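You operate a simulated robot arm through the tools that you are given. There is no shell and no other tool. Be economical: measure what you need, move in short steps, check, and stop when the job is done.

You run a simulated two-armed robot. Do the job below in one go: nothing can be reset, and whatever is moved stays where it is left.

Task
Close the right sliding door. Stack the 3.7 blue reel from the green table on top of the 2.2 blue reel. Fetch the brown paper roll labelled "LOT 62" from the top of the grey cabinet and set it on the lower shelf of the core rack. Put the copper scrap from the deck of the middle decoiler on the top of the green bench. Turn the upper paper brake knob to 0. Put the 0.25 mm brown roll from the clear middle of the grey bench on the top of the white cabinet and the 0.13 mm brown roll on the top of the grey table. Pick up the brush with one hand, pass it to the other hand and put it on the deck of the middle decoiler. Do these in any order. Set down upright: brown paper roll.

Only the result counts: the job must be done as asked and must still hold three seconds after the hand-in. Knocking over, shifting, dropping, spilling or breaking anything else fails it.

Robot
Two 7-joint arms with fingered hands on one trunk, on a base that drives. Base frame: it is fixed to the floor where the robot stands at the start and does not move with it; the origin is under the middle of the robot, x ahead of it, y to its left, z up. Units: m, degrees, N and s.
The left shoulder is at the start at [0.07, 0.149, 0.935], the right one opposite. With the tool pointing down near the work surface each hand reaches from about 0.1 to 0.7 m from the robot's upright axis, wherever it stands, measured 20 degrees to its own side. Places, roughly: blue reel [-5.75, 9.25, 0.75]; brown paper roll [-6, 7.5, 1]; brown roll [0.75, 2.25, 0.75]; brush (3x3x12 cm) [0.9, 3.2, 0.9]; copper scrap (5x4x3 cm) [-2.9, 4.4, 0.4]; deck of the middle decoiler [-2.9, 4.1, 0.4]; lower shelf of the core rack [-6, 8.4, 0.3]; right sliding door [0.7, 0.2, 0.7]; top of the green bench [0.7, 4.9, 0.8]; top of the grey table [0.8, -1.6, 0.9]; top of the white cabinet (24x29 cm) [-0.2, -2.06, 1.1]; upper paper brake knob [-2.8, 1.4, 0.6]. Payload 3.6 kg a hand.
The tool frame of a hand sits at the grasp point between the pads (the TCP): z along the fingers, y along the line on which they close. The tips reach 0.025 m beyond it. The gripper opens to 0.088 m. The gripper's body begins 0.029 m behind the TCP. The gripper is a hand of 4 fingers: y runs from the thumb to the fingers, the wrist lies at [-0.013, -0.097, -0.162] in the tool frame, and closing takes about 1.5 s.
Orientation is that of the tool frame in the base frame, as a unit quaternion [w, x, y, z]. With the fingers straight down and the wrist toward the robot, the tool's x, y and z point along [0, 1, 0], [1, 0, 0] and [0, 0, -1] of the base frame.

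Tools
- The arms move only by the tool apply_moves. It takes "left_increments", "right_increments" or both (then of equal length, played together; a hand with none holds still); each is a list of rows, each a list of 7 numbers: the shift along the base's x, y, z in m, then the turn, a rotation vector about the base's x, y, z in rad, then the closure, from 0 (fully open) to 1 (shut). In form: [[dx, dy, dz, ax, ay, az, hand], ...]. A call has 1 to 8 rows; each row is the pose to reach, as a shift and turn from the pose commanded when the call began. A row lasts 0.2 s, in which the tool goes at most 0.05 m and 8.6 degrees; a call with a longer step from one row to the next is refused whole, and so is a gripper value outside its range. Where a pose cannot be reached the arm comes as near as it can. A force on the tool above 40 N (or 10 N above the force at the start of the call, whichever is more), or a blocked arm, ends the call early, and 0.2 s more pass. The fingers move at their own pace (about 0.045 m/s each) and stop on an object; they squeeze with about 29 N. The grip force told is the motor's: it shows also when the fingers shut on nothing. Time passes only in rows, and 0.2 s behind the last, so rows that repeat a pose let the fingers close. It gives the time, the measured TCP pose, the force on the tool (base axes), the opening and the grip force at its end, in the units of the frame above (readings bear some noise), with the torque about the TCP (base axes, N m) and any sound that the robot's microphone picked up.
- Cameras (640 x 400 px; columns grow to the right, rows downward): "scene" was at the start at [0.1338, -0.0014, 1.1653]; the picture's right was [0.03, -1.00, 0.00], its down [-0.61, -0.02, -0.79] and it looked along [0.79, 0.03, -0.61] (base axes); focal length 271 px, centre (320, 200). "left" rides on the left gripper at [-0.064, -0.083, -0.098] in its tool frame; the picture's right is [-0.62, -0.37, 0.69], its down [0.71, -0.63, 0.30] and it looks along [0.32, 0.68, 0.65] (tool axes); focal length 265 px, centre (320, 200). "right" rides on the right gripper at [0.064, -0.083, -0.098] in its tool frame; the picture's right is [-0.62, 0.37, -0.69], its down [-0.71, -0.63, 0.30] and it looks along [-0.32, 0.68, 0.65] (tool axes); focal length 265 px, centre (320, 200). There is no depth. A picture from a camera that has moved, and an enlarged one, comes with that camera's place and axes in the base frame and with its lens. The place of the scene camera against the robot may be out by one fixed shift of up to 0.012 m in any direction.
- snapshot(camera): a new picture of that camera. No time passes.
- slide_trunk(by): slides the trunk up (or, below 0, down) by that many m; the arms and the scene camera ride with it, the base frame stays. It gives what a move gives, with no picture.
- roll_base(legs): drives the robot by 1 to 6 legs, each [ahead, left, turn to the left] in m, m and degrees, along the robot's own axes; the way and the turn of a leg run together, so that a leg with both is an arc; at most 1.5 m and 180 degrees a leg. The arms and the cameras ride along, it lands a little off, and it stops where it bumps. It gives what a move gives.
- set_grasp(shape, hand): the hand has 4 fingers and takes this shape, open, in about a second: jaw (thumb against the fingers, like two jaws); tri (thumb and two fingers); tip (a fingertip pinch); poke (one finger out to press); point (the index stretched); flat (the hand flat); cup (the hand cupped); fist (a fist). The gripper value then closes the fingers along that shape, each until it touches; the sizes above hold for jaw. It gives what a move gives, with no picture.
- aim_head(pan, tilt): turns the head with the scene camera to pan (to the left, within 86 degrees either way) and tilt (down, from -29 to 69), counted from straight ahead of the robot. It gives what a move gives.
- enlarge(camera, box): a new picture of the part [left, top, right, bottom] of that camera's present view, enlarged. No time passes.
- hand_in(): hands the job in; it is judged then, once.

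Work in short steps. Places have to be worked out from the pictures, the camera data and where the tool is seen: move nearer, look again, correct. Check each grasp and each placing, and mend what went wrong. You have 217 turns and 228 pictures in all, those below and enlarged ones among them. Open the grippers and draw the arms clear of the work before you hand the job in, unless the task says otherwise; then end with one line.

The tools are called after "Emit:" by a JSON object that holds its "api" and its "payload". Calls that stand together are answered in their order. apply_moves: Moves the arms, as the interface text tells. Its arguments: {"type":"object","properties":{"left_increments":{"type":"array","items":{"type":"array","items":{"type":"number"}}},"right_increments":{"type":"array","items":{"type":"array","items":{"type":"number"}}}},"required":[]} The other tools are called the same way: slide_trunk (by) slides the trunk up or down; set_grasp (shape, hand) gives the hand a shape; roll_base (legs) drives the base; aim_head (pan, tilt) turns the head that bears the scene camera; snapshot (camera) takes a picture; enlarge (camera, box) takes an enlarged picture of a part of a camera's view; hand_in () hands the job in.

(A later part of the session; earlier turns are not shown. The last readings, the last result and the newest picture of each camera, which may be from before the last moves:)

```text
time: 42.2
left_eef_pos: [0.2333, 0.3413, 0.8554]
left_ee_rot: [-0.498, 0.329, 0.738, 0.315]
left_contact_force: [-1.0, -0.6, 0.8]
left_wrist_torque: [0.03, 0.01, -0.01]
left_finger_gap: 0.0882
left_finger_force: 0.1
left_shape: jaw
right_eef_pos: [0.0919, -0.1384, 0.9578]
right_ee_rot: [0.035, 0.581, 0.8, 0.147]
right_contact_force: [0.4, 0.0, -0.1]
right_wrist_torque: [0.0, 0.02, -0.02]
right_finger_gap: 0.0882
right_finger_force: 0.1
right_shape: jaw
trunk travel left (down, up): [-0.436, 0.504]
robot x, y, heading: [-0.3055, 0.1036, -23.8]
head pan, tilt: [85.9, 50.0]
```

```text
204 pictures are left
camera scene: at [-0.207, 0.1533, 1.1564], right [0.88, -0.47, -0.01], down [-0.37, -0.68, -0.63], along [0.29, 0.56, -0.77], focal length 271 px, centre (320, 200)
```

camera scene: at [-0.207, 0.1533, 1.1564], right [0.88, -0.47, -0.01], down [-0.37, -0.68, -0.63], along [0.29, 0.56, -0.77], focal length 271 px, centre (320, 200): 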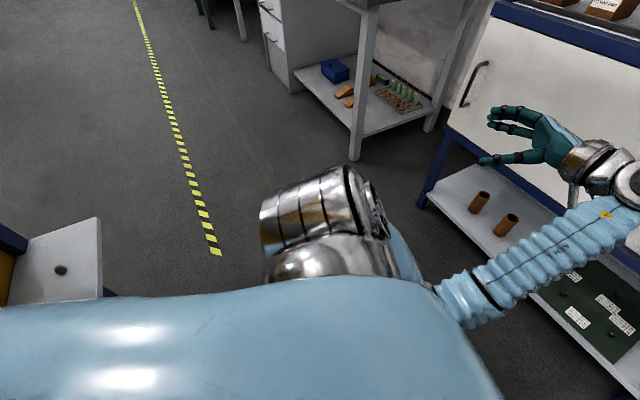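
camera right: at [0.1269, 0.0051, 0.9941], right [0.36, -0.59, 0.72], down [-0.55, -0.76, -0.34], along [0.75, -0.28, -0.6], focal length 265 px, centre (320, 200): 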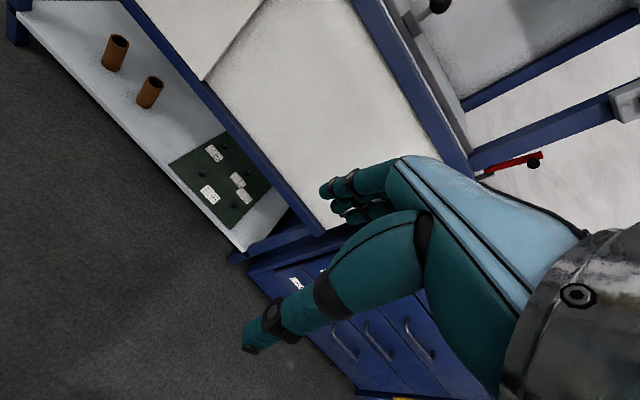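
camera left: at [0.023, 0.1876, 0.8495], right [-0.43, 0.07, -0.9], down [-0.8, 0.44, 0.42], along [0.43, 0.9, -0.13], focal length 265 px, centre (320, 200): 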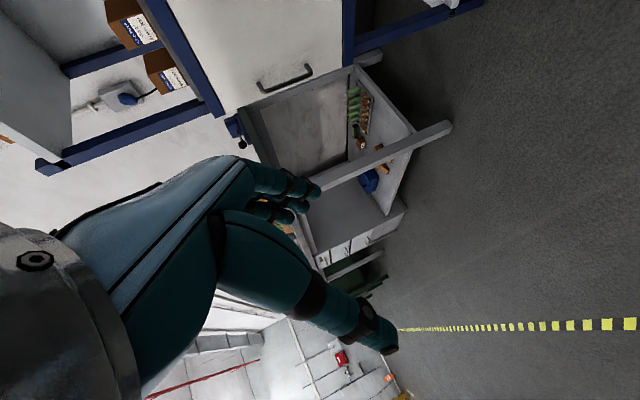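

The arm moves freely now. I turn the left hand back to pointing down in two halves, drawing it to its ready place.

Emit:
{"api": "apply_moves", "payload": {"left_increments": [[0, -0.015, 0.01, -0.11, -0.001, -0.082, 0], [0, -0.03, 0.02, -0.22, -0.003, -0.164, 0], [0, -0.045, 0.03, -0.33, -0.004, -0.246, 0], [0, -0.06, 0.03, -0.44, -0.005, -0.328, 0], [0, -0.075, 0.04, -0.55, -0.006, -0.41, 0], [0, -0.09, 0.05, -0.66, -0.008, -0.492, 0]]}}

Emit:
{"api": "apply_moves", "payload": {"left_increments": [[0, -0.015, 0.0, -0.11, -0.001, -0.082, 0], [0, -0.03, 0.0, -0.22, -0.003, -0.164, 0], [0, -0.045, 0.0, -0.33, -0.004, -0.246, 0], [0, -0.06, 0.0, -0.44, -0.005, -0.328, 0], [0, -0.075, 0.0, -0.55, -0.006, -0.41, 0], [0, -0.09, 0.0, -0.66, -0.008, -0.492, 0]]}}

Emit:
{"api": "snapshot", "payload": {"camera": "scene"}}

```text
time: 42.8
left_eef_pos: [0.2332, 0.3382, 0.8904]
left_ee_rot: [-0.444, 0.393, 0.748, 0.298]
left_contact_force: [0.2, 0.0, 0.5]
left_wrist_torque: [0.03, 0.01, 0.03]
left_finger_gap: 0.0879
left_finger_force: 0.1
left_shape: jaw
right_eef_pos: [0.0908, -0.1382, 0.9578]
right_ee_rot: [0.034, 0.58, 0.801, 0.148]
right_contact_force: [-0.2, 0.0, -0.2]
right_wrist_torque: [0.03, -0.01, 0.02]
right_finger_gap: 0.0881
right_finger_force: 0.0
right_shape: jaw
trunk travel left (down, up): [-0.436, 0.504]
robot x, y, heading: [-0.3024, 0.1062, -24.1]
head pan, tilt: [85.9, 50.0]
stopped in row 3 (left hand): the arm was blocked; the commanded pose is now the measured one
```

```text
time: 43.6
left_eef_pos: [0.2313, 0.3339, 0.9158]
left_ee_rot: [-0.367, 0.471, 0.753, 0.274]
left_contact_force: [-0.1, -0.8, 0.0]
left_wrist_torque: [-0.02, 0.01, 0.07]
left_finger_gap: 0.0881
left_finger_force: 0.0
left_shape: jaw
right_eef_pos: [0.0903, -0.1386, 0.9576]
right_ee_rot: [0.036, 0.58, 0.8, 0.148]
right_contact_force: [-0.1, -0.6, 0.8]
right_wrist_torque: [0.02, -0.01, -0.03]
right_finger_gap: 0.0882
right_finger_force: 0.1
right_shape: jaw
trunk travel left (down, up): [-0.436, 0.504]
robot x, y, heading: [-0.3028, 0.1071, -24.2]
head pan, tilt: [85.9, 50.0]
stopped in row 3 (left hand): the arm was blocked; the commanded pose is now the measured one
```

```text
203 pictures are left
camera scene: at [-0.2072, 0.1525, 1.1567], right [0.88, -0.47, -0.01], down [-0.37, -0.68, -0.63], along [0.29, 0.56, -0.77], focal length 271 px, centre (320, 200)
```

scene: 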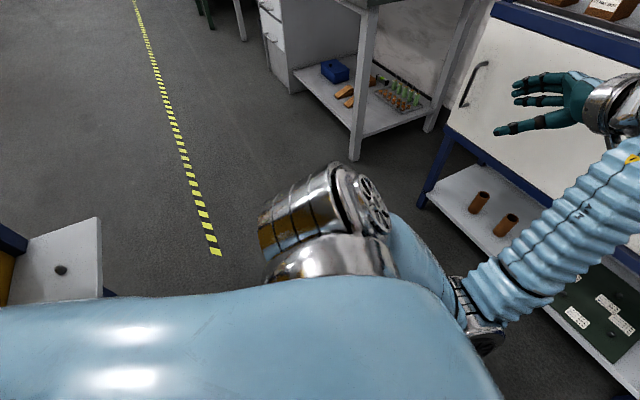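

The elbow is emerging in front of the torso. I move the hand up and out to the left while continuing the turn.

Emit:
{"api": "apply_moves", "payload": {"left_increments": [[0.03, 0.03, 0.02, 0, 0, 0, 0], [0.06, 0.06, 0.04, 0, 0, 0, 0], [0.09, 0.09, 0.05, 0, 0, 0, 0], [0.1, 0.12, 0.06, -0.11, 0, -0.08, 0], [0.11, 0.14, 0.07, -0.22, 0, -0.16, 0], [0.11, 0.16, 0.08, -0.33, 0, -0.25, 0], [0.11, 0.16, 0.08, -0.44, 0, -0.33, 0], [0.11, 0.16, 0.08, -0.55, 0, -0.41, 0]]}}

Emit:
{"api": "snapshot", "payload": {"camera": "scene"}}

```text
time: 45.4
left_eef_pos: [0.3452, 0.4933, 0.9937]
left_ee_rot: [-0.163, 0.694, 0.69, 0.125]
left_contact_force: [0.1, -0.4, -0.3]
left_wrist_torque: [0.01, 0.03, 0.04]
left_finger_gap: 0.0882
left_finger_force: 0.1
left_shape: jaw
right_eef_pos: [0.0918, -0.1383, 0.9573]
right_ee_rot: [0.035, 0.58, 0.8, 0.148]
right_contact_force: [0.0, -0.3, 0.7]
right_wrist_torque: [-0.02, 0.0, 0.0]
right_finger_gap: 0.088
right_finger_force: 0.0
right_shape: jaw
trunk travel left (down, up): [-0.436, 0.504]
robot x, y, heading: [-0.3002, 0.1019, -23.9]
head pan, tilt: [85.9, 50.0]
```

```text
202 pictures are left
camera scene: at [-0.2071, 0.1519, 1.1566], right [0.88, -0.47, -0.01], down [-0.37, -0.68, -0.63], along [0.29, 0.56, -0.77], focal length 271 px, centre (320, 200)
```

scene: 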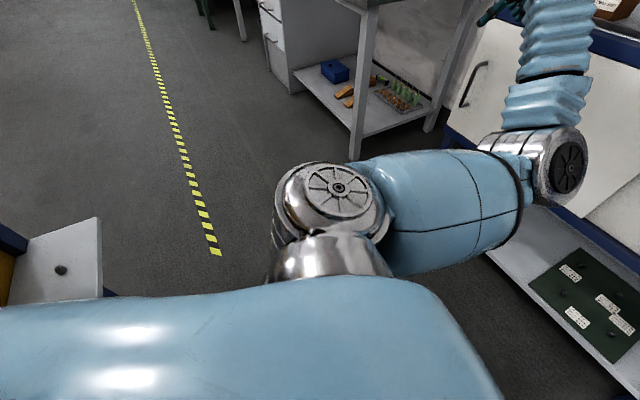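

The arm is unfolded properly now. I try driving forward and turning back square.

Emit:
{"api": "roll_base", "payload": {"legs": [[0.1, 0.04, 0], [0.05, 0.03, 24]]}}

Emit:
{"api": "snapshot", "payload": {"camera": "scene"}}

```text
time: 50.2
left_eef_pos: [0.2844, 0.7267, 1.0045]
left_ee_rot: [-0.182, 0.535, 0.819, 0.096]
left_contact_force: [-0.9, -0.1, -0.2]
left_wrist_torque: [0.04, 0.0, -0.01]
left_finger_gap: 0.088
left_finger_force: 0.2
left_shape: jaw
right_eef_pos: [0.3074, 0.0461, 0.9632]
right_ee_rot: [0.009, 0.403, 0.901, 0.159]
right_contact_force: [0.4, 0.2, 0.2]
right_wrist_torque: [0.04, 0.0, -0.01]
right_finger_gap: 0.088
right_finger_force: 0.0
right_shape: jaw
trunk travel left (down, up): [-0.436, 0.504]
robot x, y, heading: [-0.1403, 0.1175, -0.1]
head pan, tilt: [85.9, 50.0]
```

```text
201 pictures are left
camera scene: at [-0.0876, 0.1923, 1.1583], right [1.0, -0.07, 0.0], down [-0.06, -0.76, -0.64], along [0.05, 0.64, -0.77], focal length 271 px, centre (320, 200)
```

scene: 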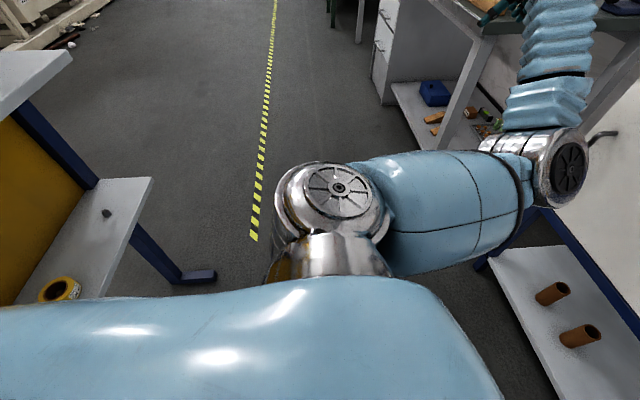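

Free at last, square at x -0.14. I bring both hands into ready poses, pointing down.

Emit:
{"api": "apply_moves", "payload": {"left_increments": [[0, -0.04, 0, -0.058, -0.018, -0.058, 0], [0, -0.08, 0, -0.115, -0.035, -0.117, 0], [0, -0.12, 0, -0.172, -0.053, -0.175, 0], [0, -0.16, 0, -0.229, -0.071, -0.233, 0], [0, -0.2, 0, -0.286, -0.089, -0.291, 0], [0, -0.24, 0, -0.343, -0.106, -0.35, 0], [0, -0.28, 0, -0.4, -0.124, -0.408, 0]], "right_increments": [[0, -0.03, 0, -0.031, 0.035, -0.103, 0], [0, -0.06, 0, -0.062, 0.069, -0.206, 0], [0, -0.09, 0, -0.093, 0.104, -0.31, 0], [0, -0.12, 0, -0.125, 0.138, -0.413, 0], [0, -0.15, 0, -0.156, 0.173, -0.516, 0], [0, -0.18, 0, -0.187, 0.207, -0.62, 0], [0, -0.21, 0, -0.218, 0.242, -0.723, 0]]}}

Emit:
{"api": "roll_base", "payload": {"legs": [[0.08, 0.2, 0], [0, 0.9, 0]]}}

Emit:
{"api": "aim_head", "payload": {"pan": 30, "tilt": 30}}

Emit:
{"api": "snapshot", "payload": {"camera": "scene"}}

```text
time: 51.6
left_eef_pos: [0.2598, 0.5687, 1.0071]
left_ee_rot: [-0.042, 0.619, 0.784, 0.019]
left_contact_force: [-0.6, 1.1, -0.9]
left_wrist_torque: [0.0, 0.0, -0.03]
left_finger_gap: 0.0878
left_finger_force: 0.0
left_shape: jaw
left hand out of reach, approached as far as the arm can: row 6, 7
right_eef_pos: [0.3081, -0.1274, 0.9621]
right_ee_rot: [0.001, 0.662, 0.749, 0.028]
right_contact_force: [-0.5, 0.2, -0.6]
right_wrist_torque: [-0.03, -0.03, 0.01]
right_finger_gap: 0.0877
right_finger_force: 0.1
right_shape: jaw
trunk travel left (down, up): [-0.436, 0.504]
robot x, y, heading: [-0.1393, 0.1194, -0.2]
head pan, tilt: [85.9, 50.0]
stopped in row 7 (left hand): the arm was blocked; the commanded pose is now the measured one
```

```text
time: 66.2
left_eef_pos: [0.3337, 1.678, 1.007]
left_ee_rot: [-0.042, 0.615, 0.787, 0.019]
left_contact_force: [0.1, -0.9, 0.6]
left_wrist_torque: [0.0, -0.01, -0.01]
left_finger_gap: 0.0883
left_finger_force: 0.0
left_shape: jaw
right_eef_pos: [0.3865, 0.9819, 0.9627]
right_ee_rot: [0.0, 0.658, 0.752, 0.029]
right_contact_force: [-0.1, 0.6, 0.5]
right_wrist_torque: [-0.03, -0.01, 0.02]
right_finger_gap: 0.088
right_finger_force: 0.1
right_shape: jaw
trunk travel left (down, up): [-0.436, 0.504]
robot x, y, heading: [-0.0636, 1.2267, 0.6]
head pan, tilt: [85.9, 50.0]
```

```text
time: 67.5
left_eef_pos: [0.3328, 1.6766, 1.0071]
left_ee_rot: [-0.042, 0.614, 0.788, 0.019]
left_contact_force: [-0.5, 0.1, 0.3]
left_wrist_torque: [0.02, 0.0, 0.0]
left_finger_gap: 0.088
left_finger_force: 0.0
left_shape: jaw
right_eef_pos: [0.3869, 0.9819, 0.9629]
right_ee_rot: [0.002, 0.658, 0.752, 0.028]
right_contact_force: [0.3, -0.7, 0.5]
right_wrist_torque: [0.03, 0.02, 0.01]
right_finger_gap: 0.0879
right_finger_force: 0.1
right_shape: jaw
trunk travel left (down, up): [-0.436, 0.504]
robot x, y, heading: [-0.0624, 1.2297, 0.1]
head pan, tilt: [30.0, 30.0]
```

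```text
200 pictures are left
camera scene: at [0.0624, 1.2682, 1.1878], right [0.51, -0.86, 0.0], down [-0.43, -0.25, -0.87], along [0.75, 0.44, -0.5], focal length 271 px, centre (320, 200)
```

scene: 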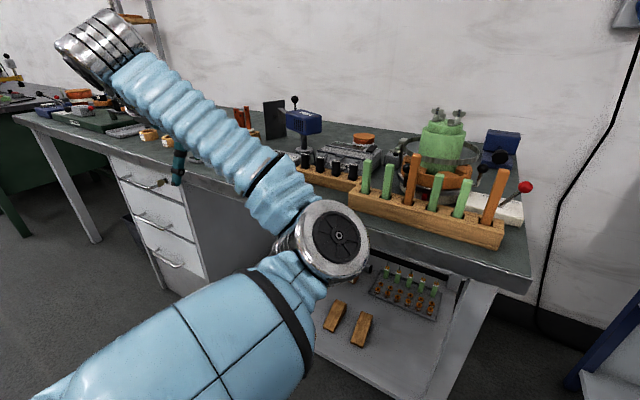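

I drive on along the bench to y≈2.0 and look ahead.

Emit:
{"api": "roll_base", "payload": {"legs": [[0.0, 0.75, 0]]}}

Emit:
{"api": "aim_head", "payload": {"pan": 0, "tilt": 35}}

Emit:
{"api": "snapshot", "payload": {"camera": "scene"}}

```text
time: 77.4
left_eef_pos: [0.3287, 2.4295, 1.0068]
left_ee_rot: [-0.043, 0.615, 0.787, 0.019]
left_contact_force: [0.2, 0.3, -0.7]
left_wrist_torque: [0.0, 0.0, -0.01]
left_finger_gap: 0.088
left_finger_force: 0.1
left_shape: jaw
right_eef_pos: [0.3821, 1.733, 0.9637]
right_ee_rot: [0.002, 0.66, 0.751, 0.028]
right_contact_force: [0.0, -0.4, 0.8]
right_wrist_torque: [-0.01, 0.02, 0.04]
right_finger_gap: 0.0881
right_finger_force: 0.0
right_shape: jaw
trunk travel left (down, up): [-0.436, 0.504]
robot x, y, heading: [-0.0664, 1.9735, 0.2]
head pan, tilt: [30.0, 30.0]
```

```text
time: 78.4
left_eef_pos: [0.3279, 2.4288, 1.0067]
left_ee_rot: [-0.043, 0.614, 0.788, 0.019]
left_contact_force: [-0.9, -0.2, -0.6]
left_wrist_torque: [-0.01, 0.02, 0.0]
left_finger_gap: 0.088
left_finger_force: 0.0
left_shape: jaw
right_eef_pos: [0.3822, 1.7324, 0.9626]
right_ee_rot: [0.001, 0.66, 0.751, 0.027]
right_contact_force: [0.5, -0.2, 0.0]
right_wrist_torque: [-0.01, -0.02, 0.02]
right_finger_gap: 0.088
right_finger_force: 0.1
right_shape: jaw
trunk travel left (down, up): [-0.436, 0.504]
robot x, y, heading: [-0.0681, 1.9787, 0.3]
head pan, tilt: [0.0, 35.0]
```

```text
199 pictures are left
camera scene: at [0.0675, 1.9744, 1.18], right [0.01, -1.0, 0.0], down [-0.57, 0.0, -0.82], along [0.82, 0.01, -0.57], focal length 271 px, centre (320, 200)
```

scene: 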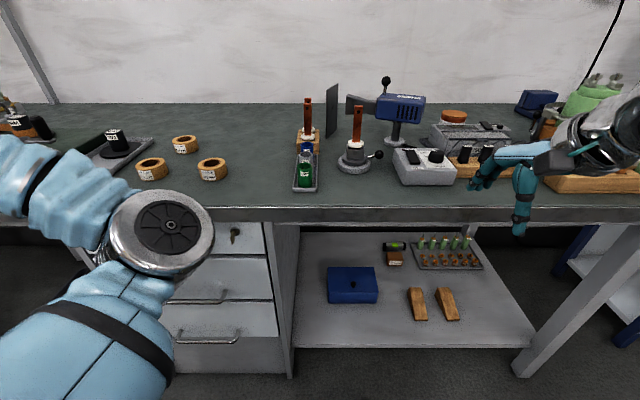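

Three brown rolls lie on the bench; I zoom to read labels.

Emit:
{"api": "enlarge", "payload": {"camera": "scene", "box": [130, 120, 240, 190]}}

Emit:
{"api": "enlarge", "payload": {"camera": "scene", "box": [0, 90, 130, 175]}}

```text
5.71 times, centred on (185, 155) of scene
camera zoom: at [0.0675, 1.9744, 1.18], right [0.01, -1.0, 0.0], down [-0.57, 0.0, -0.82], along [0.82, 0.01, -0.57], focal length 1546 px, centre (1091, 457)
```

zoom: 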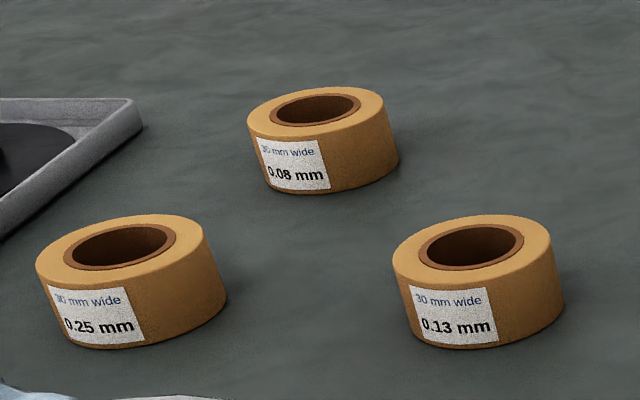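

```text
4.71 times, centred on (65, 132) of scene
camera zoom: at [0.0675, 1.9744, 1.18], right [0.01, -1.0, 0.0], down [-0.57, 0.0, -0.82], along [0.82, 0.01, -0.57], focal length 1273 px, centre (1520, 518)
```

zoom: 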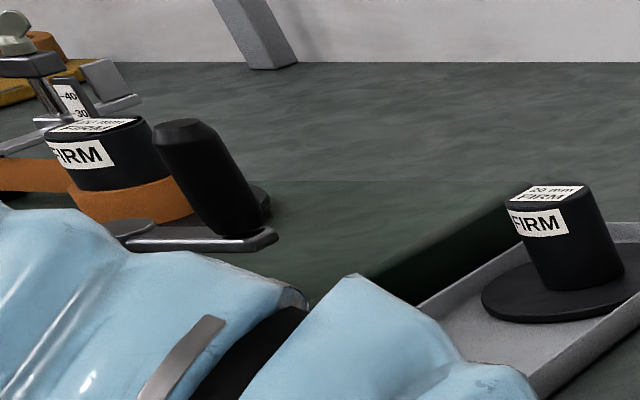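

0.25 is the left-front one, 0.13 the right-front one. I need the bench height, so I look through the left hand camera for a second view.

Emit:
{"api": "snapshot", "payload": {"camera": "left"}}

Emit:
{"api": "snapshot", "payload": {"camera": "right"}}

```text
196 pictures are left
camera left: at [0.2663, 2.338, 1.1013], right [-0.24, -0.63, -0.74], down [-0.8, 0.56, -0.22], along [0.55, 0.54, -0.64], focal length 265 px, centre (320, 200)
```

left: 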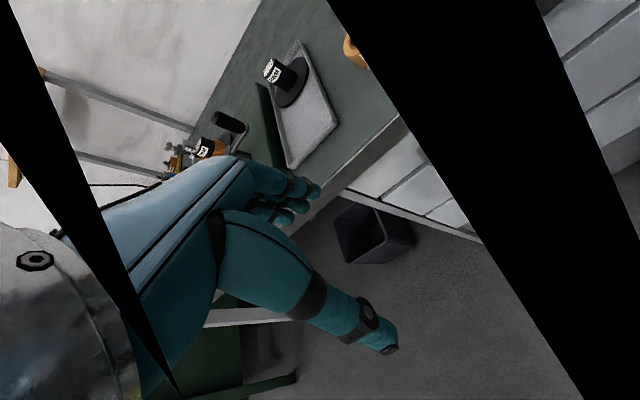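

```text
195 pictures are left
camera right: at [0.2876, 1.7811, 1.0606], right [0.42, -0.6, 0.69], down [-0.52, -0.78, -0.36], along [0.74, -0.21, -0.63], focal length 265 px, centre (320, 200)
```

right: 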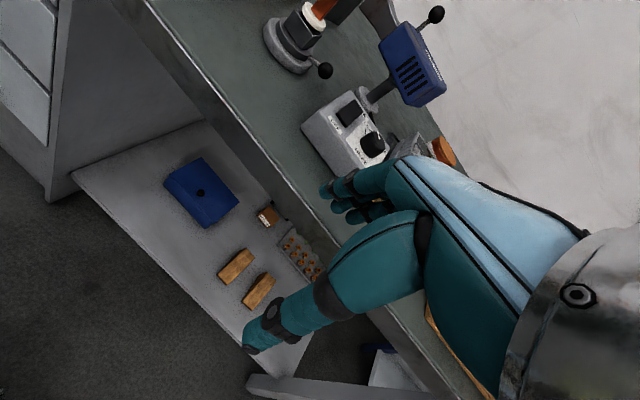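

Bench top is roughly z 0.85–0.9 and the rolls about 6–7 cm wide near x 0.65. I drive closer, so that the 0.25 roll lies ahead-left.

Emit:
{"api": "roll_base", "payload": {"legs": [[0.1, 0.17, 0]]}}

Emit:
{"api": "aim_head", "payload": {"pan": 20, "tilt": 40}}

Emit:
{"api": "snapshot", "payload": {"camera": "scene"}}

```text
time: 81.2
left_eef_pos: [0.4243, 2.6032, 1.0067]
left_ee_rot: [-0.042, 0.61, 0.791, 0.019]
left_contact_force: [0.1, -0.2, 0.0]
left_wrist_torque: [-0.01, 0.01, 0.02]
left_finger_gap: 0.0882
left_finger_force: 0.2
left_shape: jaw
right_eef_pos: [0.4786, 1.9042, 0.9635]
right_ee_rot: [0.002, 0.658, 0.752, 0.028]
right_contact_force: [-0.5, -0.3, 0.0]
right_wrist_torque: [0.04, 0.02, -0.01]
right_finger_gap: 0.0878
right_finger_force: 0.1
right_shape: jaw
trunk travel left (down, up): [-0.436, 0.504]
robot x, y, heading: [0.0341, 2.1528, 0.4]
head pan, tilt: [0.0, 35.0]
```

```text
time: 82.0
left_eef_pos: [0.4233, 2.6017, 1.0066]
left_ee_rot: [-0.043, 0.61, 0.791, 0.019]
left_contact_force: [0.4, 0.7, 0.8]
left_wrist_torque: [0.0, 0.02, 0.0]
left_finger_gap: 0.088
left_finger_force: 0.1
left_shape: jaw
right_eef_pos: [0.4797, 1.9035, 0.9638]
right_ee_rot: [0.001, 0.659, 0.752, 0.028]
right_contact_force: [0.1, 0.4, 0.3]
right_wrist_torque: [0.0, 0.0, 0.0]
right_finger_gap: 0.088
right_finger_force: 0.1
right_shape: jaw
trunk travel left (down, up): [-0.436, 0.504]
robot x, y, heading: [0.0304, 2.1496, 0.4]
head pan, tilt: [20.0, 40.0]
```

```text
194 pictures are left
camera scene: at [0.1584, 2.1764, 1.1725], right [0.35, -0.94, 0.0], down [-0.6, -0.22, -0.77], along [0.72, 0.27, -0.64], focal length 271 px, centre (320, 200)
```

scene: 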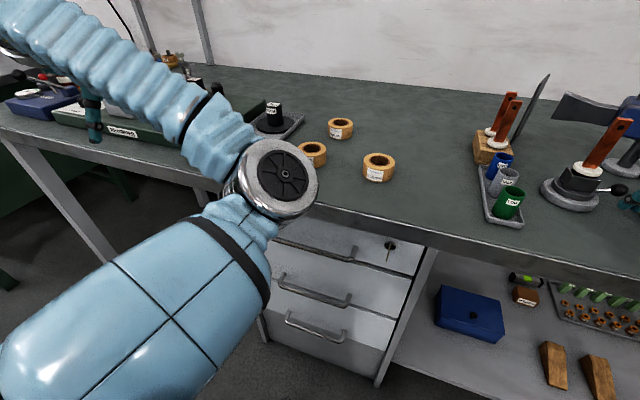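

Triangulation gives: 0.25 roll centre [0.606, 2.36], 0.13 roll centre [0.61, 2.225], top z≈0.90. I bring the left hand over the 0.25 roll.

Emit:
{"api": "apply_moves", "payload": {"left_increments": [[0.026, -0.035, 0, -0.03, -0.011, -0.085, 0], [0.052, -0.07, 0, -0.06, -0.023, -0.17, 0], [0.078, -0.105, 0, -0.088, -0.034, -0.257, 0], [0.104, -0.14, 0, -0.088, -0.034, -0.257, 0], [0.13, -0.175, 0, -0.088, -0.034, -0.257, 0], [0.156, -0.21, 0, -0.088, -0.034, -0.257, 0], [0.183, -0.242, 0, -0.088, -0.034, -0.257, 0]]}}

Emit:
{"api": "snapshot", "payload": {"camera": "left"}}

Emit:
{"api": "snapshot", "payload": {"camera": "scene"}}

```text
time: 82.7
left_eef_pos: [0.4496, 2.5979, 1.0086]
left_ee_rot: [-0.022, 0.615, 0.788, 0.008]
left_contact_force: [-0.5, -0.1, -0.2]
left_wrist_torque: [-0.03, -0.01, -0.02]
left_finger_gap: 0.0881
left_finger_force: 0.0
left_shape: jaw
left hand out of reach, approached as far as the arm can: row 2, 3
right_eef_pos: [0.4807, 1.9044, 0.9629]
right_ee_rot: [0.002, 0.659, 0.752, 0.028]
right_contact_force: [0.2, 0.2, -0.8]
right_wrist_torque: [0.01, -0.01, 0.02]
right_finger_gap: 0.0882
right_finger_force: 0.1
right_shape: jaw
trunk travel left (down, up): [-0.436, 0.504]
robot x, y, heading: [0.0314, 2.1533, 0.4]
head pan, tilt: [20.0, 40.0]
stopped in row 3 (left hand): the arm was blocked; the commanded pose is now the measured one
```

```text
193 pictures are left
camera left: at [0.3855, 2.5105, 1.1053], right [-0.22, -0.66, -0.71], down [-0.79, 0.55, -0.26], along [0.57, 0.51, -0.65], focal length 265 px, centre (320, 200)
```

left: 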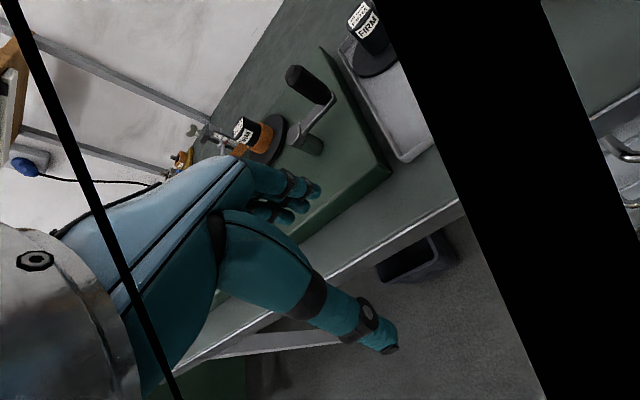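

```text
192 pictures are left
camera scene: at [0.159, 2.1771, 1.1724], right [0.35, -0.94, 0.0], down [-0.6, -0.22, -0.77], along [0.72, 0.27, -0.64], focal length 271 px, centre (320, 200)
```

scene: 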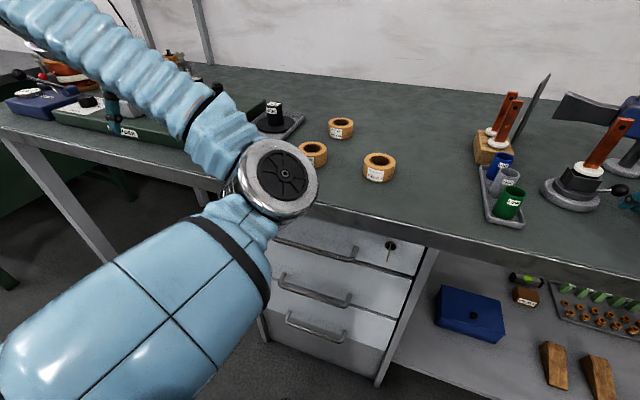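

The left arm's elbow is on the wrong (inner) side, which blocks moves. I back off from the bench to re-pose it by straightening the arm and folding it back.

Emit:
{"api": "roll_base", "payload": {"legs": [[-0.4, 0, 0]]}}

Emit:
{"api": "apply_moves", "payload": {"left_increments": [[0.04, 0.03, 0, 0, 0, 0, 0], [0.08, 0.06, 0, 0, 0, 0, 0], [0.12, 0.09, 0, 0, 0, 0, 0], [0.16, 0.12, 0, 0, 0, 0, 0], [0.2, 0.12, -0.02, 0, 0, 0, 0], [0.24, 0.1, -0.03, 0, 0, 0, 0]]}}

Emit:
{"api": "snapshot", "payload": {"camera": "scene"}}

```text
time: 88.3
left_eef_pos: [0.0518, 2.5937, 1.0081]
left_ee_rot: [-0.022, 0.614, 0.789, 0.01]
left_contact_force: [0.3, 0.3, 0.0]
left_wrist_torque: [-0.05, -0.05, -0.03]
left_finger_gap: 0.0879
left_finger_force: 0.0
left_shape: jaw
right_eef_pos: [0.0842, 1.9011, 0.9639]
right_ee_rot: [0.001, 0.659, 0.752, 0.028]
right_contact_force: [0.2, 0.2, 0.2]
right_wrist_torque: [-0.02, -0.01, -0.01]
right_finger_gap: 0.0879
right_finger_force: 0.1
right_shape: jaw
trunk travel left (down, up): [-0.436, 0.504]
robot x, y, heading: [-0.3623, 2.1473, 0.5]
head pan, tilt: [20.0, 40.0]
```

```text
time: 89.7
left_eef_pos: [0.2818, 2.6858, 0.9731]
left_ee_rot: [-0.023, 0.613, 0.79, 0.01]
left_contact_force: [0.6, 0.0, -0.6]
left_wrist_torque: [0.02, 0.05, -0.03]
left_finger_gap: 0.0883
left_finger_force: 0.1
left_shape: jaw
left hand out of reach, approached as far as the arm can: row 6
right_eef_pos: [0.0861, 1.9001, 0.9616]
right_ee_rot: [0.0, 0.658, 0.753, 0.028]
right_contact_force: [0.5, 0.6, -0.3]
right_wrist_torque: [0.02, 0.05, -0.01]
right_finger_gap: 0.0881
right_finger_force: 0.1
right_shape: jaw
trunk travel left (down, up): [-0.436, 0.504]
robot x, y, heading: [-0.3692, 2.1481, 0.8]
head pan, tilt: [20.0, 40.0]
```

```text
191 pictures are left
camera scene: at [-0.2371, 2.1725, 1.1722], right [0.35, -0.94, 0.0], down [-0.6, -0.22, -0.77], along [0.72, 0.27, -0.64], focal length 271 px, centre (320, 200)
```

scene: 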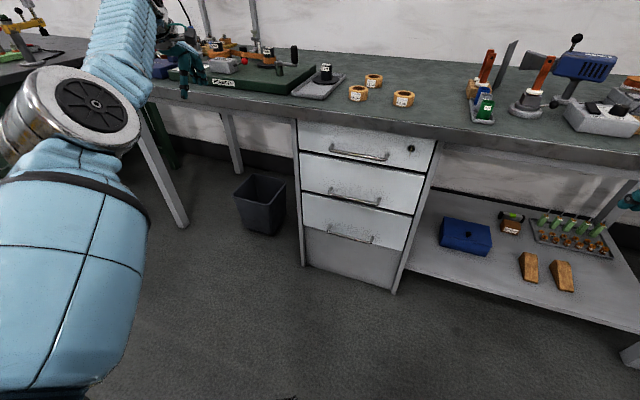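

The elbow swung left. Now I bring the hand inward along an arc, turning it to yaw 0.

Emit:
{"api": "apply_moves", "payload": {"left_increments": [[0.0, -0.04, 0, 0, 0, -0.03, 0], [0.0, -0.08, 0, 0, 0, -0.06, 0], [-0.01, -0.12, 0, 0, 0, -0.1, 0], [-0.01, -0.16, 0, 0, 0, -0.14, 0], [-0.02, -0.2, 0, 0, 0, -0.18, 0], [-0.03, -0.24, 0, 0, 0, -0.22, 0], [-0.05, -0.28, 0, 0, 0, -0.25, 0]]}}

Emit:
{"api": "snapshot", "payload": {"camera": "scene"}}

```text
time: 91.3
left_eef_pos: [0.3281, 2.4325, 1.0517]
left_ee_rot: [-0.022, 0.705, 0.709, 0.011]
left_contact_force: [-0.2, -0.3, 1.1]
left_wrist_torque: [0.01, 0.01, 0.03]
left_finger_gap: 0.0877
left_finger_force: 0.0
left_shape: jaw
left hand out of reach, approached as far as the arm can: row 1, 2, 3, 4, 5, 6, 7
right_eef_pos: [0.0835, 1.9003, 0.9631]
right_ee_rot: [0.0, 0.658, 0.752, 0.029]
right_contact_force: [-0.4, -0.4, -0.5]
right_wrist_torque: [0.03, 0.0, 0.01]
right_finger_gap: 0.0879
right_finger_force: 0.0
right_shape: jaw
trunk travel left (down, up): [-0.436, 0.504]
robot x, y, heading: [-0.3681, 2.1469, 0.4]
head pan, tilt: [20.0, 40.0]
```

```text
190 pictures are left
camera scene: at [-0.24, 2.1731, 1.1725], right [0.35, -0.94, 0.0], down [-0.6, -0.22, -0.77], along [0.72, 0.27, -0.64], focal length 271 px, centre (320, 200)
```

scene: 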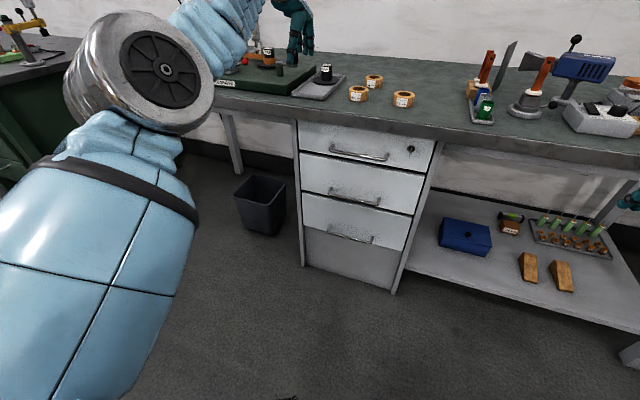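

Elbow is now up-left. I lower and retract the hand to let it settle.

Emit:
{"api": "apply_moves", "payload": {"left_increments": [[-0.02, -0.02, -0.03, 0.02, 0, 0, 0], [-0.05, -0.03, -0.05, 0.04, 0, 0, 0], [-0.08, -0.05, -0.06, 0.04, 0, 0, 0], [-0.12, -0.06, -0.07, 0.04, 0, 0, 0], [-0.16, -0.07, -0.08, 0.04, 0, 0, 0], [-0.2, -0.08, -0.08, 0.04, 0, 0, 0]]}}

Emit:
{"api": "snapshot", "payload": {"camera": "scene"}}

```text
time: 92.7
left_eef_pos: [0.3366, 2.3753, 1.0436]
left_ee_rot: [-0.036, 0.707, 0.705, 0.026]
left_contact_force: [-0.7, -1.0, 0.0]
left_wrist_torque: [0.02, 0.05, 0.0]
left_finger_gap: 0.0881
left_finger_force: 0.0
left_shape: jaw
left hand out of reach, approached as far as the arm can: row 1, 2, 3, 4, 5, 6
right_eef_pos: [0.0841, 1.9009, 0.9619]
right_ee_rot: [0.001, 0.658, 0.752, 0.028]
right_contact_force: [-0.7, 0.6, 0.3]
right_wrist_torque: [0.0, 0.03, 0.01]
right_finger_gap: 0.0879
right_finger_force: 0.1
right_shape: jaw
trunk travel left (down, up): [-0.436, 0.504]
robot x, y, heading: [-0.3627, 2.1469, 0.3]
head pan, tilt: [20.0, 40.0]
```

```text
189 pictures are left
camera scene: at [-0.2395, 2.1731, 1.1725], right [0.35, -0.94, 0.0], down [-0.6, -0.22, -0.77], along [0.72, 0.27, -0.64], focal length 271 px, centre (320, 200)
```

scene: 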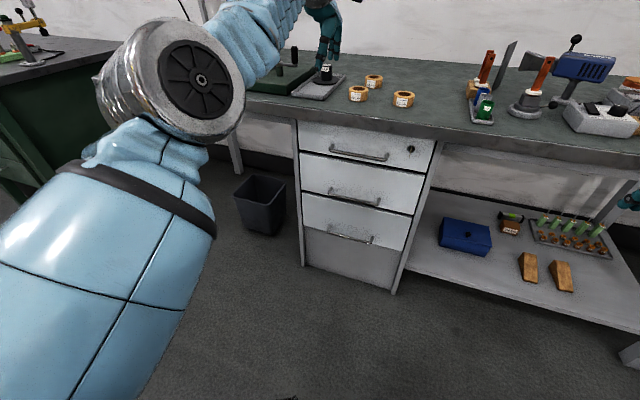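

Retraction is limited by a joint. I pitch the fingers forward while lowering to relieve the wrist.

Emit:
{"api": "apply_moves", "payload": {"left_increments": [[0, 0, -0.02, 0, -0.13, 0, 0], [0, 0, -0.04, 0, -0.26, 0, 0], [-0.02, 0, -0.06, 0, -0.39, 0, 0], [-0.04, 0, -0.08, 0, -0.52, 0, 0], [-0.07, 0, -0.09, 0, -0.65, 0, 0], [-0.1, 0, -0.1, 0, -0.78, 0, 0], [-0.13, 0, -0.1, 0, -0.78, 0, 0], [-0.16, 0, -0.1, 0, -0.78, 0, 0]]}}

Emit:
{"api": "snapshot", "payload": {"camera": "scene"}}

```text
time: 94.5
left_eef_pos: [0.4751, 2.3801, 1.0039]
left_ee_rot: [0.236, 0.644, 0.666, 0.293]
left_contact_force: [0.6, 0.0, -0.2]
left_wrist_torque: [-0.07, -0.02, 0.0]
left_finger_gap: 0.0882
left_finger_force: 0.0
left_shape: jaw
left hand out of reach, approached as far as the arm can: row 1, 2, 3, 4, 5, 6, 7, 8
right_eef_pos: [0.0829, 1.9009, 0.9624]
right_ee_rot: [0.0, 0.658, 0.753, 0.028]
right_contact_force: [0.2, -0.3, -0.1]
right_wrist_torque: [0.0, -0.03, -0.02]
right_finger_gap: 0.0881
right_finger_force: 0.1
right_shape: jaw
trunk travel left (down, up): [-0.436, 0.504]
robot x, y, heading: [-0.3676, 2.1466, 0.7]
head pan, tilt: [20.0, 40.0]
```

```text
188 pictures are left
camera scene: at [-0.2398, 2.1738, 1.1725], right [0.35, -0.94, 0.0], down [-0.6, -0.23, -0.77], along [0.72, 0.27, -0.64], focal length 271 px, centre (320, 200)
```

scene: 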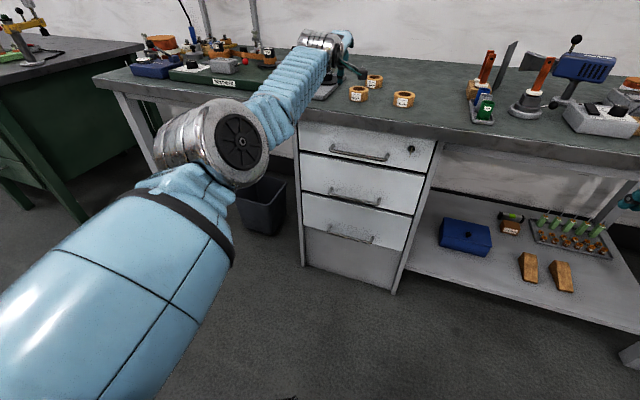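

The arm is straight (singular), so radial retraction doesn't work. I lift the hand while retracting to make the elbow bend downward.

Emit:
{"api": "apply_moves", "payload": {"left_increments": [[-0.02, 0, 0.04, 0, 0, 0, 0], [-0.04, 0, 0.08, 0, 0, 0, 0], [-0.07, 0, 0.11, 0, 0, 0, 0], [-0.1, 0, 0.14, 0, 0, 0, 0], [-0.14, 0, 0.16, 0, 0, 0, 0], [-0.18, 0, 0.18, 0, 0, 0, 0], [-0.22, 0, 0.19, 0, 0, 0, 0], [-0.26, 0, 0.2, 0, 0, 0, 0]]}}

Emit:
{"api": "snapshot", "payload": {"camera": "scene"}}

```text
time: 96.3
left_eef_pos: [0.3231, 2.3811, 1.3053]
left_ee_rot: [0.235, 0.645, 0.666, 0.292]
left_contact_force: [-0.4, -0.1, -0.1]
left_wrist_torque: [0.03, -0.02, 0.0]
left_finger_gap: 0.0887
left_finger_force: 0.1
left_shape: jaw
left hand out of reach, approached as far as the arm can: row 1, 2, 3, 4, 5, 6, 7, 8
right_eef_pos: [0.0824, 1.9006, 0.9633]
right_ee_rot: [0.001, 0.658, 0.752, 0.029]
right_contact_force: [0.1, 0.8, 0.5]
right_wrist_torque: [0.02, -0.03, -0.01]
right_finger_gap: 0.0882
right_finger_force: 0.0
right_shape: jaw
trunk travel left (down, up): [-0.436, 0.504]
robot x, y, heading: [-0.3655, 2.1528, 0.3]
head pan, tilt: [20.0, 40.0]
```

```text
187 pictures are left
camera scene: at [-0.2415, 2.1737, 1.1726], right [0.35, -0.94, 0.0], down [-0.6, -0.23, -0.77], along [0.72, 0.27, -0.64], focal length 271 px, centre (320, 200)
```

scene: 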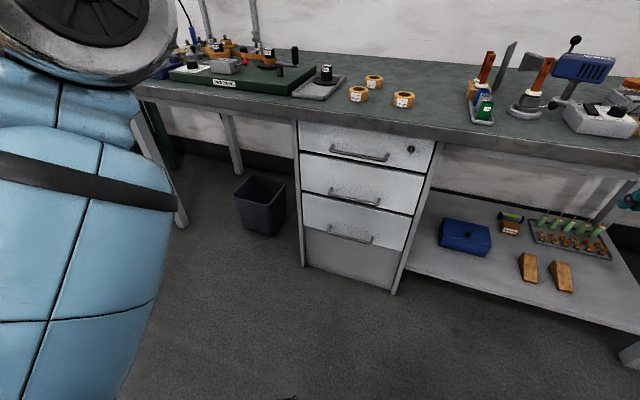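

The elbow hinge bends the forearm to the left, so the upper arm must roll. With the arm straight I roll the hand about the forward axis to carry the upper-arm roll along.

Emit:
{"api": "apply_moves", "payload": {"left_increments": [[0, 0, 0, 0.14, 0, 0, 0], [0, 0, 0, 0.28, 0, 0, 0], [0, 0, 0, 0.42, 0, 0, 0], [0, 0, 0, 0.56, 0, 0, 0], [0, 0, 0, 0.7, 0, 0, 0], [0, 0, 0, 0.84, 0, 0, 0], [0, 0, 0, 0.98, 0, 0, 0], [0, 0, 0, 1.12, 0, 0, 0]]}}

Emit:
{"api": "snapshot", "payload": {"camera": "scene"}}

```text
time: 98.1
left_eef_pos: [0.3401, 2.3818, 1.3166]
left_ee_rot: [-0.144, 0.671, 0.408, 0.602]
left_contact_force: [-0.3, -0.2, -0.1]
left_wrist_torque: [0.02, 0.02, 0.0]
left_finger_gap: 0.0879
left_finger_force: 0.1
left_shape: jaw
left hand out of reach, approached as far as the arm can: row 3, 4, 5, 6, 7, 8
right_eef_pos: [0.0845, 1.9016, 0.9627]
right_ee_rot: [0.001, 0.658, 0.752, 0.028]
right_contact_force: [-0.1, -0.7, 0.0]
right_wrist_torque: [-0.01, -0.02, 0.05]
right_finger_gap: 0.0882
right_finger_force: 0.0
right_shape: jaw
trunk travel left (down, up): [-0.436, 0.504]
robot x, y, heading: [-0.3674, 2.1484, 0.6]
head pan, tilt: [20.0, 40.0]
```

```text
186 pictures are left
camera scene: at [-0.2394, 2.1738, 1.1724], right [0.35, -0.94, 0.0], down [-0.6, -0.23, -0.77], along [0.72, 0.27, -0.64], focal length 271 px, centre (320, 200)
```

scene: 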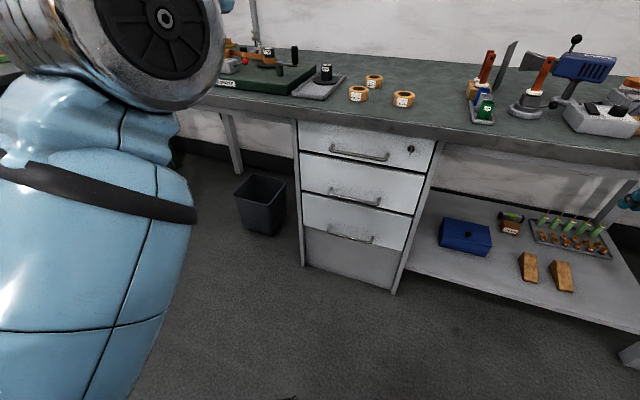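

Upper arm changed a little. I roll further in the same direction.

Emit:
{"api": "apply_moves", "payload": {"left_increments": [[0, 0, 0, 0.14, 0, 0, 0], [0, 0, 0, 0.28, 0, 0, 0], [0, 0, 0, 0.42, 0, 0, 0], [0, 0, 0, 0.56, 0, 0, 0], [0, 0, 0, 0.7, 0, 0, 0], [0, 0, 0, 0.84, 0, 0, 0], [0, 0, 0, 0.98, 0, 0, 0], [0, 0, 0, 1.12, 0, 0, 0]]}}

Emit:
{"api": "aim_head", "payload": {"pan": 45, "tilt": 10}}

Emit:
{"api": "snapshot", "payload": {"camera": "scene"}}

```text
time: 99.9
left_eef_pos: [0.3647, 2.3787, 1.3371]
left_ee_rot: [-0.478, 0.493, 0.024, 0.727]
left_contact_force: [-0.2, 0.0, -0.2]
left_wrist_torque: [-0.01, 0.0, 0.0]
left_finger_gap: 0.0882
left_finger_force: 0.1
left_shape: jaw
left hand out of reach, approached as far as the arm can: row 1, 2, 3, 4, 5, 6, 7, 8
right_eef_pos: [0.0829, 1.901, 0.9616]
right_ee_rot: [0.002, 0.658, 0.753, 0.028]
right_contact_force: [-0.6, 0.2, 0.7]
right_wrist_torque: [-0.01, 0.03, -0.02]
right_finger_gap: 0.0879
right_finger_force: 0.0
right_shape: jaw
trunk travel left (down, up): [-0.436, 0.504]
robot x, y, heading: [-0.3676, 2.1448, 0.2]
head pan, tilt: [20.0, 40.0]
```

```text
time: 100.8
left_eef_pos: [0.3639, 2.3799, 1.3374]
left_ee_rot: [-0.477, 0.493, 0.027, 0.727]
left_contact_force: [0.1, -0.9, -1.3]
left_wrist_torque: [-0.02, 0.0, 0.04]
left_finger_gap: 0.0881
left_finger_force: 0.1
left_shape: jaw
right_eef_pos: [0.0827, 1.9007, 0.963]
right_ee_rot: [0.002, 0.658, 0.753, 0.029]
right_contact_force: [-1.2, 0.8, 0.0]
right_wrist_torque: [-0.02, 0.02, 0.0]
right_finger_gap: 0.0879
right_finger_force: 0.1
right_shape: jaw
trunk travel left (down, up): [-0.436, 0.504]
robot x, y, heading: [-0.3691, 2.1459, 0.7]
head pan, tilt: [45.0, 10.0]
```

```text
185 pictures are left
camera scene: at [-0.2541, 2.2105, 1.2201], right [0.71, -0.7, 0.0], down [-0.12, -0.12, -0.98], along [0.69, 0.7, -0.17], focal length 271 px, centre (320, 200)
```

scene: 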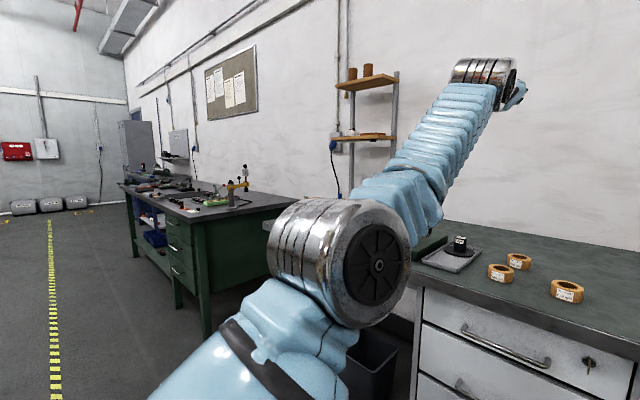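

The hinge axis is now horizontal. I try bending: move the hand back and up.

Emit:
{"api": "apply_moves", "payload": {"left_increments": [[-0.03, 0, 0.03, 0, 0, 0, 0], [-0.06, 0, 0.06, 0, 0, 0, 0], [-0.09, 0, 0.09, 0, 0, 0, 0], [-0.13, 0, 0.1, 0, 0, 0, 0], [-0.17, 0, 0.11, 0, 0, 0, 0], [-0.21, 0, 0.1, 0, 0, 0, 0], [-0.25, 0, 0.09, 0, 0, 0, 0], [-0.28, 0, 0.06, 0, 0, 0, 0]]}}

Emit:
{"api": "snapshot", "payload": {"camera": "scene"}}

```text
time: 102.8
left_eef_pos: [0.1601, 2.381, 1.3582]
left_ee_rot: [-0.483, 0.582, -0.029, 0.653]
left_contact_force: [-0.1, -0.3, 1.1]
left_wrist_torque: [-0.03, 0.04, 0.03]
left_finger_gap: 0.0881
left_finger_force: 0.0
left_shape: jaw
left hand out of reach, approached as far as the arm can: row 1, 2, 3, 4, 5, 6
right_eef_pos: [0.0782, 1.8976, 0.9643]
right_ee_rot: [0.002, 0.658, 0.752, 0.033]
right_contact_force: [1.0, -1.5, 0.9]
right_wrist_torque: [0.04, 0.01, -0.02]
right_finger_gap: 0.0881
right_finger_force: 0.0
right_shape: jaw
trunk travel left (down, up): [-0.436, 0.504]
robot x, y, heading: [-0.3684, 2.1469, 0.6]
head pan, tilt: [45.0, 10.0]
stopped in row 8 (left hand): the arm was blocked; the commanded pose is now the measured one
```

```text
184 pictures are left
camera scene: at [-0.2624, 2.205, 1.2216], right [0.71, -0.7, 0.0], down [-0.11, -0.12, -0.99], along [0.69, 0.7, -0.16], focal length 271 px, centre (320, 200)
```

scene: 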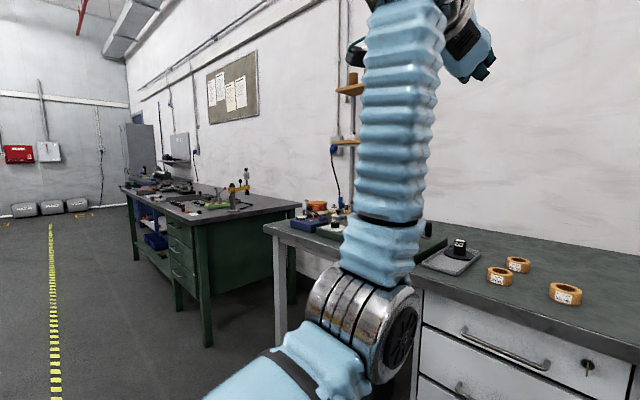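

The elbow now bends upward with the elbow hanging low. I roll the hand back toward pointing down while lowering.

Emit:
{"api": "apply_moves", "payload": {"left_increments": [[0, 0.01, -0.01, -0.12, 0.018, 0.065, 0], [0, 0.02, -0.02, -0.24, 0.036, 0.129, 0], [0, 0.03, -0.03, -0.36, 0.054, 0.194, 0], [0, 0.04, -0.04, -0.48, 0.072, 0.259, 0], [0, 0.04, -0.06, -0.6, 0.09, 0.323, 0], [0, 0.04, -0.08, -0.72, 0.108, 0.388, 0], [0, 0.04, -0.1, -0.84, 0.127, 0.453, 0], [0, 0.04, -0.12, -0.96, 0.145, 0.517, 0]]}}

Emit:
{"api": "snapshot", "payload": {"camera": "scene"}}

```text
time: 104.6
left_eef_pos: [0.1697, 2.4277, 1.2333]
left_ee_rot: [-0.301, 0.771, 0.385, 0.408]
left_contact_force: [0.5, -0.8, 0.1]
left_wrist_torque: [-0.01, 0.0, -0.03]
left_finger_gap: 0.0879
left_finger_force: 0.0
left_shape: jaw
right_eef_pos: [0.0834, 1.9018, 0.9627]
right_ee_rot: [0.0, 0.657, 0.753, 0.029]
right_contact_force: [0.2, -0.7, 0.7]
right_wrist_torque: [0.01, 0.02, -0.03]
right_finger_gap: 0.0879
right_finger_force: 0.0
right_shape: jaw
trunk travel left (down, up): [-0.436, 0.504]
robot x, y, heading: [-0.3649, 2.1476, 0.4]
head pan, tilt: [45.0, 10.0]
```

```text
183 pictures are left
camera scene: at [-0.254, 2.2103, 1.2201], right [0.71, -0.7, 0.0], down [-0.12, -0.12, -0.98], along [0.69, 0.7, -0.17], focal length 271 px, centre (320, 200)
```

scene: 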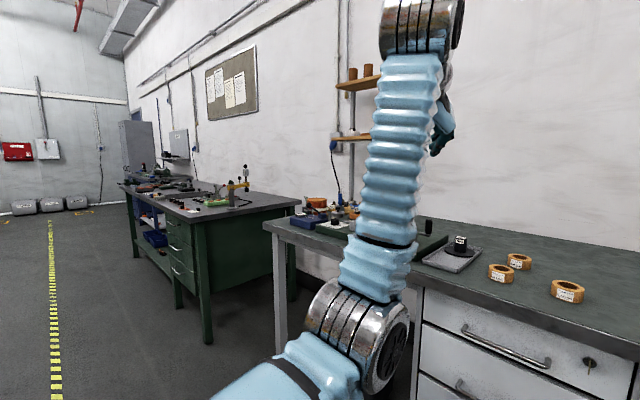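

Going well. I finish the turn and lower further.

Emit:
{"api": "apply_moves", "payload": {"left_increments": [[0, 0, -0.02, -0.128, 0.0192, 0.07, 0], [0, 0, -0.04, -0.256, 0.0384, 0.14, 0], [0, 0, -0.07, -0.384, 0.0576, 0.21, 0], [0, 0, -0.1, -0.512, 0.0768, 0.28, 0], [0, 0, -0.12, -0.64, 0.096, 0.35, 0], [0, 0, -0.14, -0.768, 0.115, 0.42, 0], [0, 0, -0.16, -0.896, 0.134, 0.49, 0], [0, 0, -0.18, -1.026, 0.154, 0.56, 0]], "right_increments": [[0, 0, 0, 0, 0, -0.015, 0], [0, 0, 0, 0, 0, -0.03, 0], [0, 0, 0, 0, 0, -0.045, 0], [0, 0, 0, 0, 0, -0.06, 0], [0, 0, 0, 0, 0, -0.075, 0], [0, 0, 0, 0, 0, -0.09, 0], [0, 0, 0, -0.02, 0.02, -0.11, 0], [0, 0, 0, -0.04, 0.04, -0.13, 0]]}}

Emit:
{"api": "snapshot", "payload": {"camera": "scene"}}

```text
time: 106.0
left_eef_pos: [0.1564, 2.4975, 1.0974]
left_ee_rot: [-0.117, 0.704, 0.688, 0.13]
left_contact_force: [0.4, -0.3, -0.4]
left_wrist_torque: [-0.01, 0.0, -0.02]
left_finger_gap: 0.0876
left_finger_force: 0.1
left_shape: jaw
left hand out of reach, approached as far as the arm can: row 7
right_eef_pos: [0.0838, 1.9026, 0.963]
right_ee_rot: [0.001, 0.69, 0.724, 0.027]
right_contact_force: [-0.1, 0.5, -0.3]
right_wrist_torque: [0.01, 0.03, 0.0]
right_finger_gap: 0.0879
right_finger_force: 0.0
right_shape: jaw
trunk travel left (down, up): [-0.436, 0.504]
robot x, y, heading: [-0.3676, 2.1456, 0.4]
head pan, tilt: [45.0, 10.0]
stopped in row 7 (left hand): the arm was blocked; the commanded pose is now the measured one
```

```text
182 pictures are left
camera scene: at [-0.2536, 2.2113, 1.22], right [0.71, -0.7, 0.0], down [-0.12, -0.12, -0.98], along [0.69, 0.7, -0.17], focal length 271 px, centre (320, 200)
```

scene: 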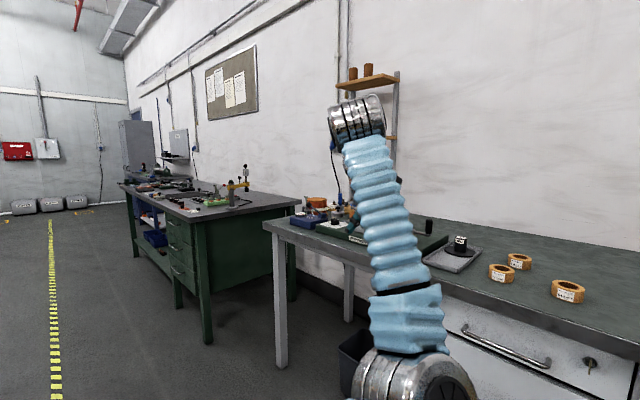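

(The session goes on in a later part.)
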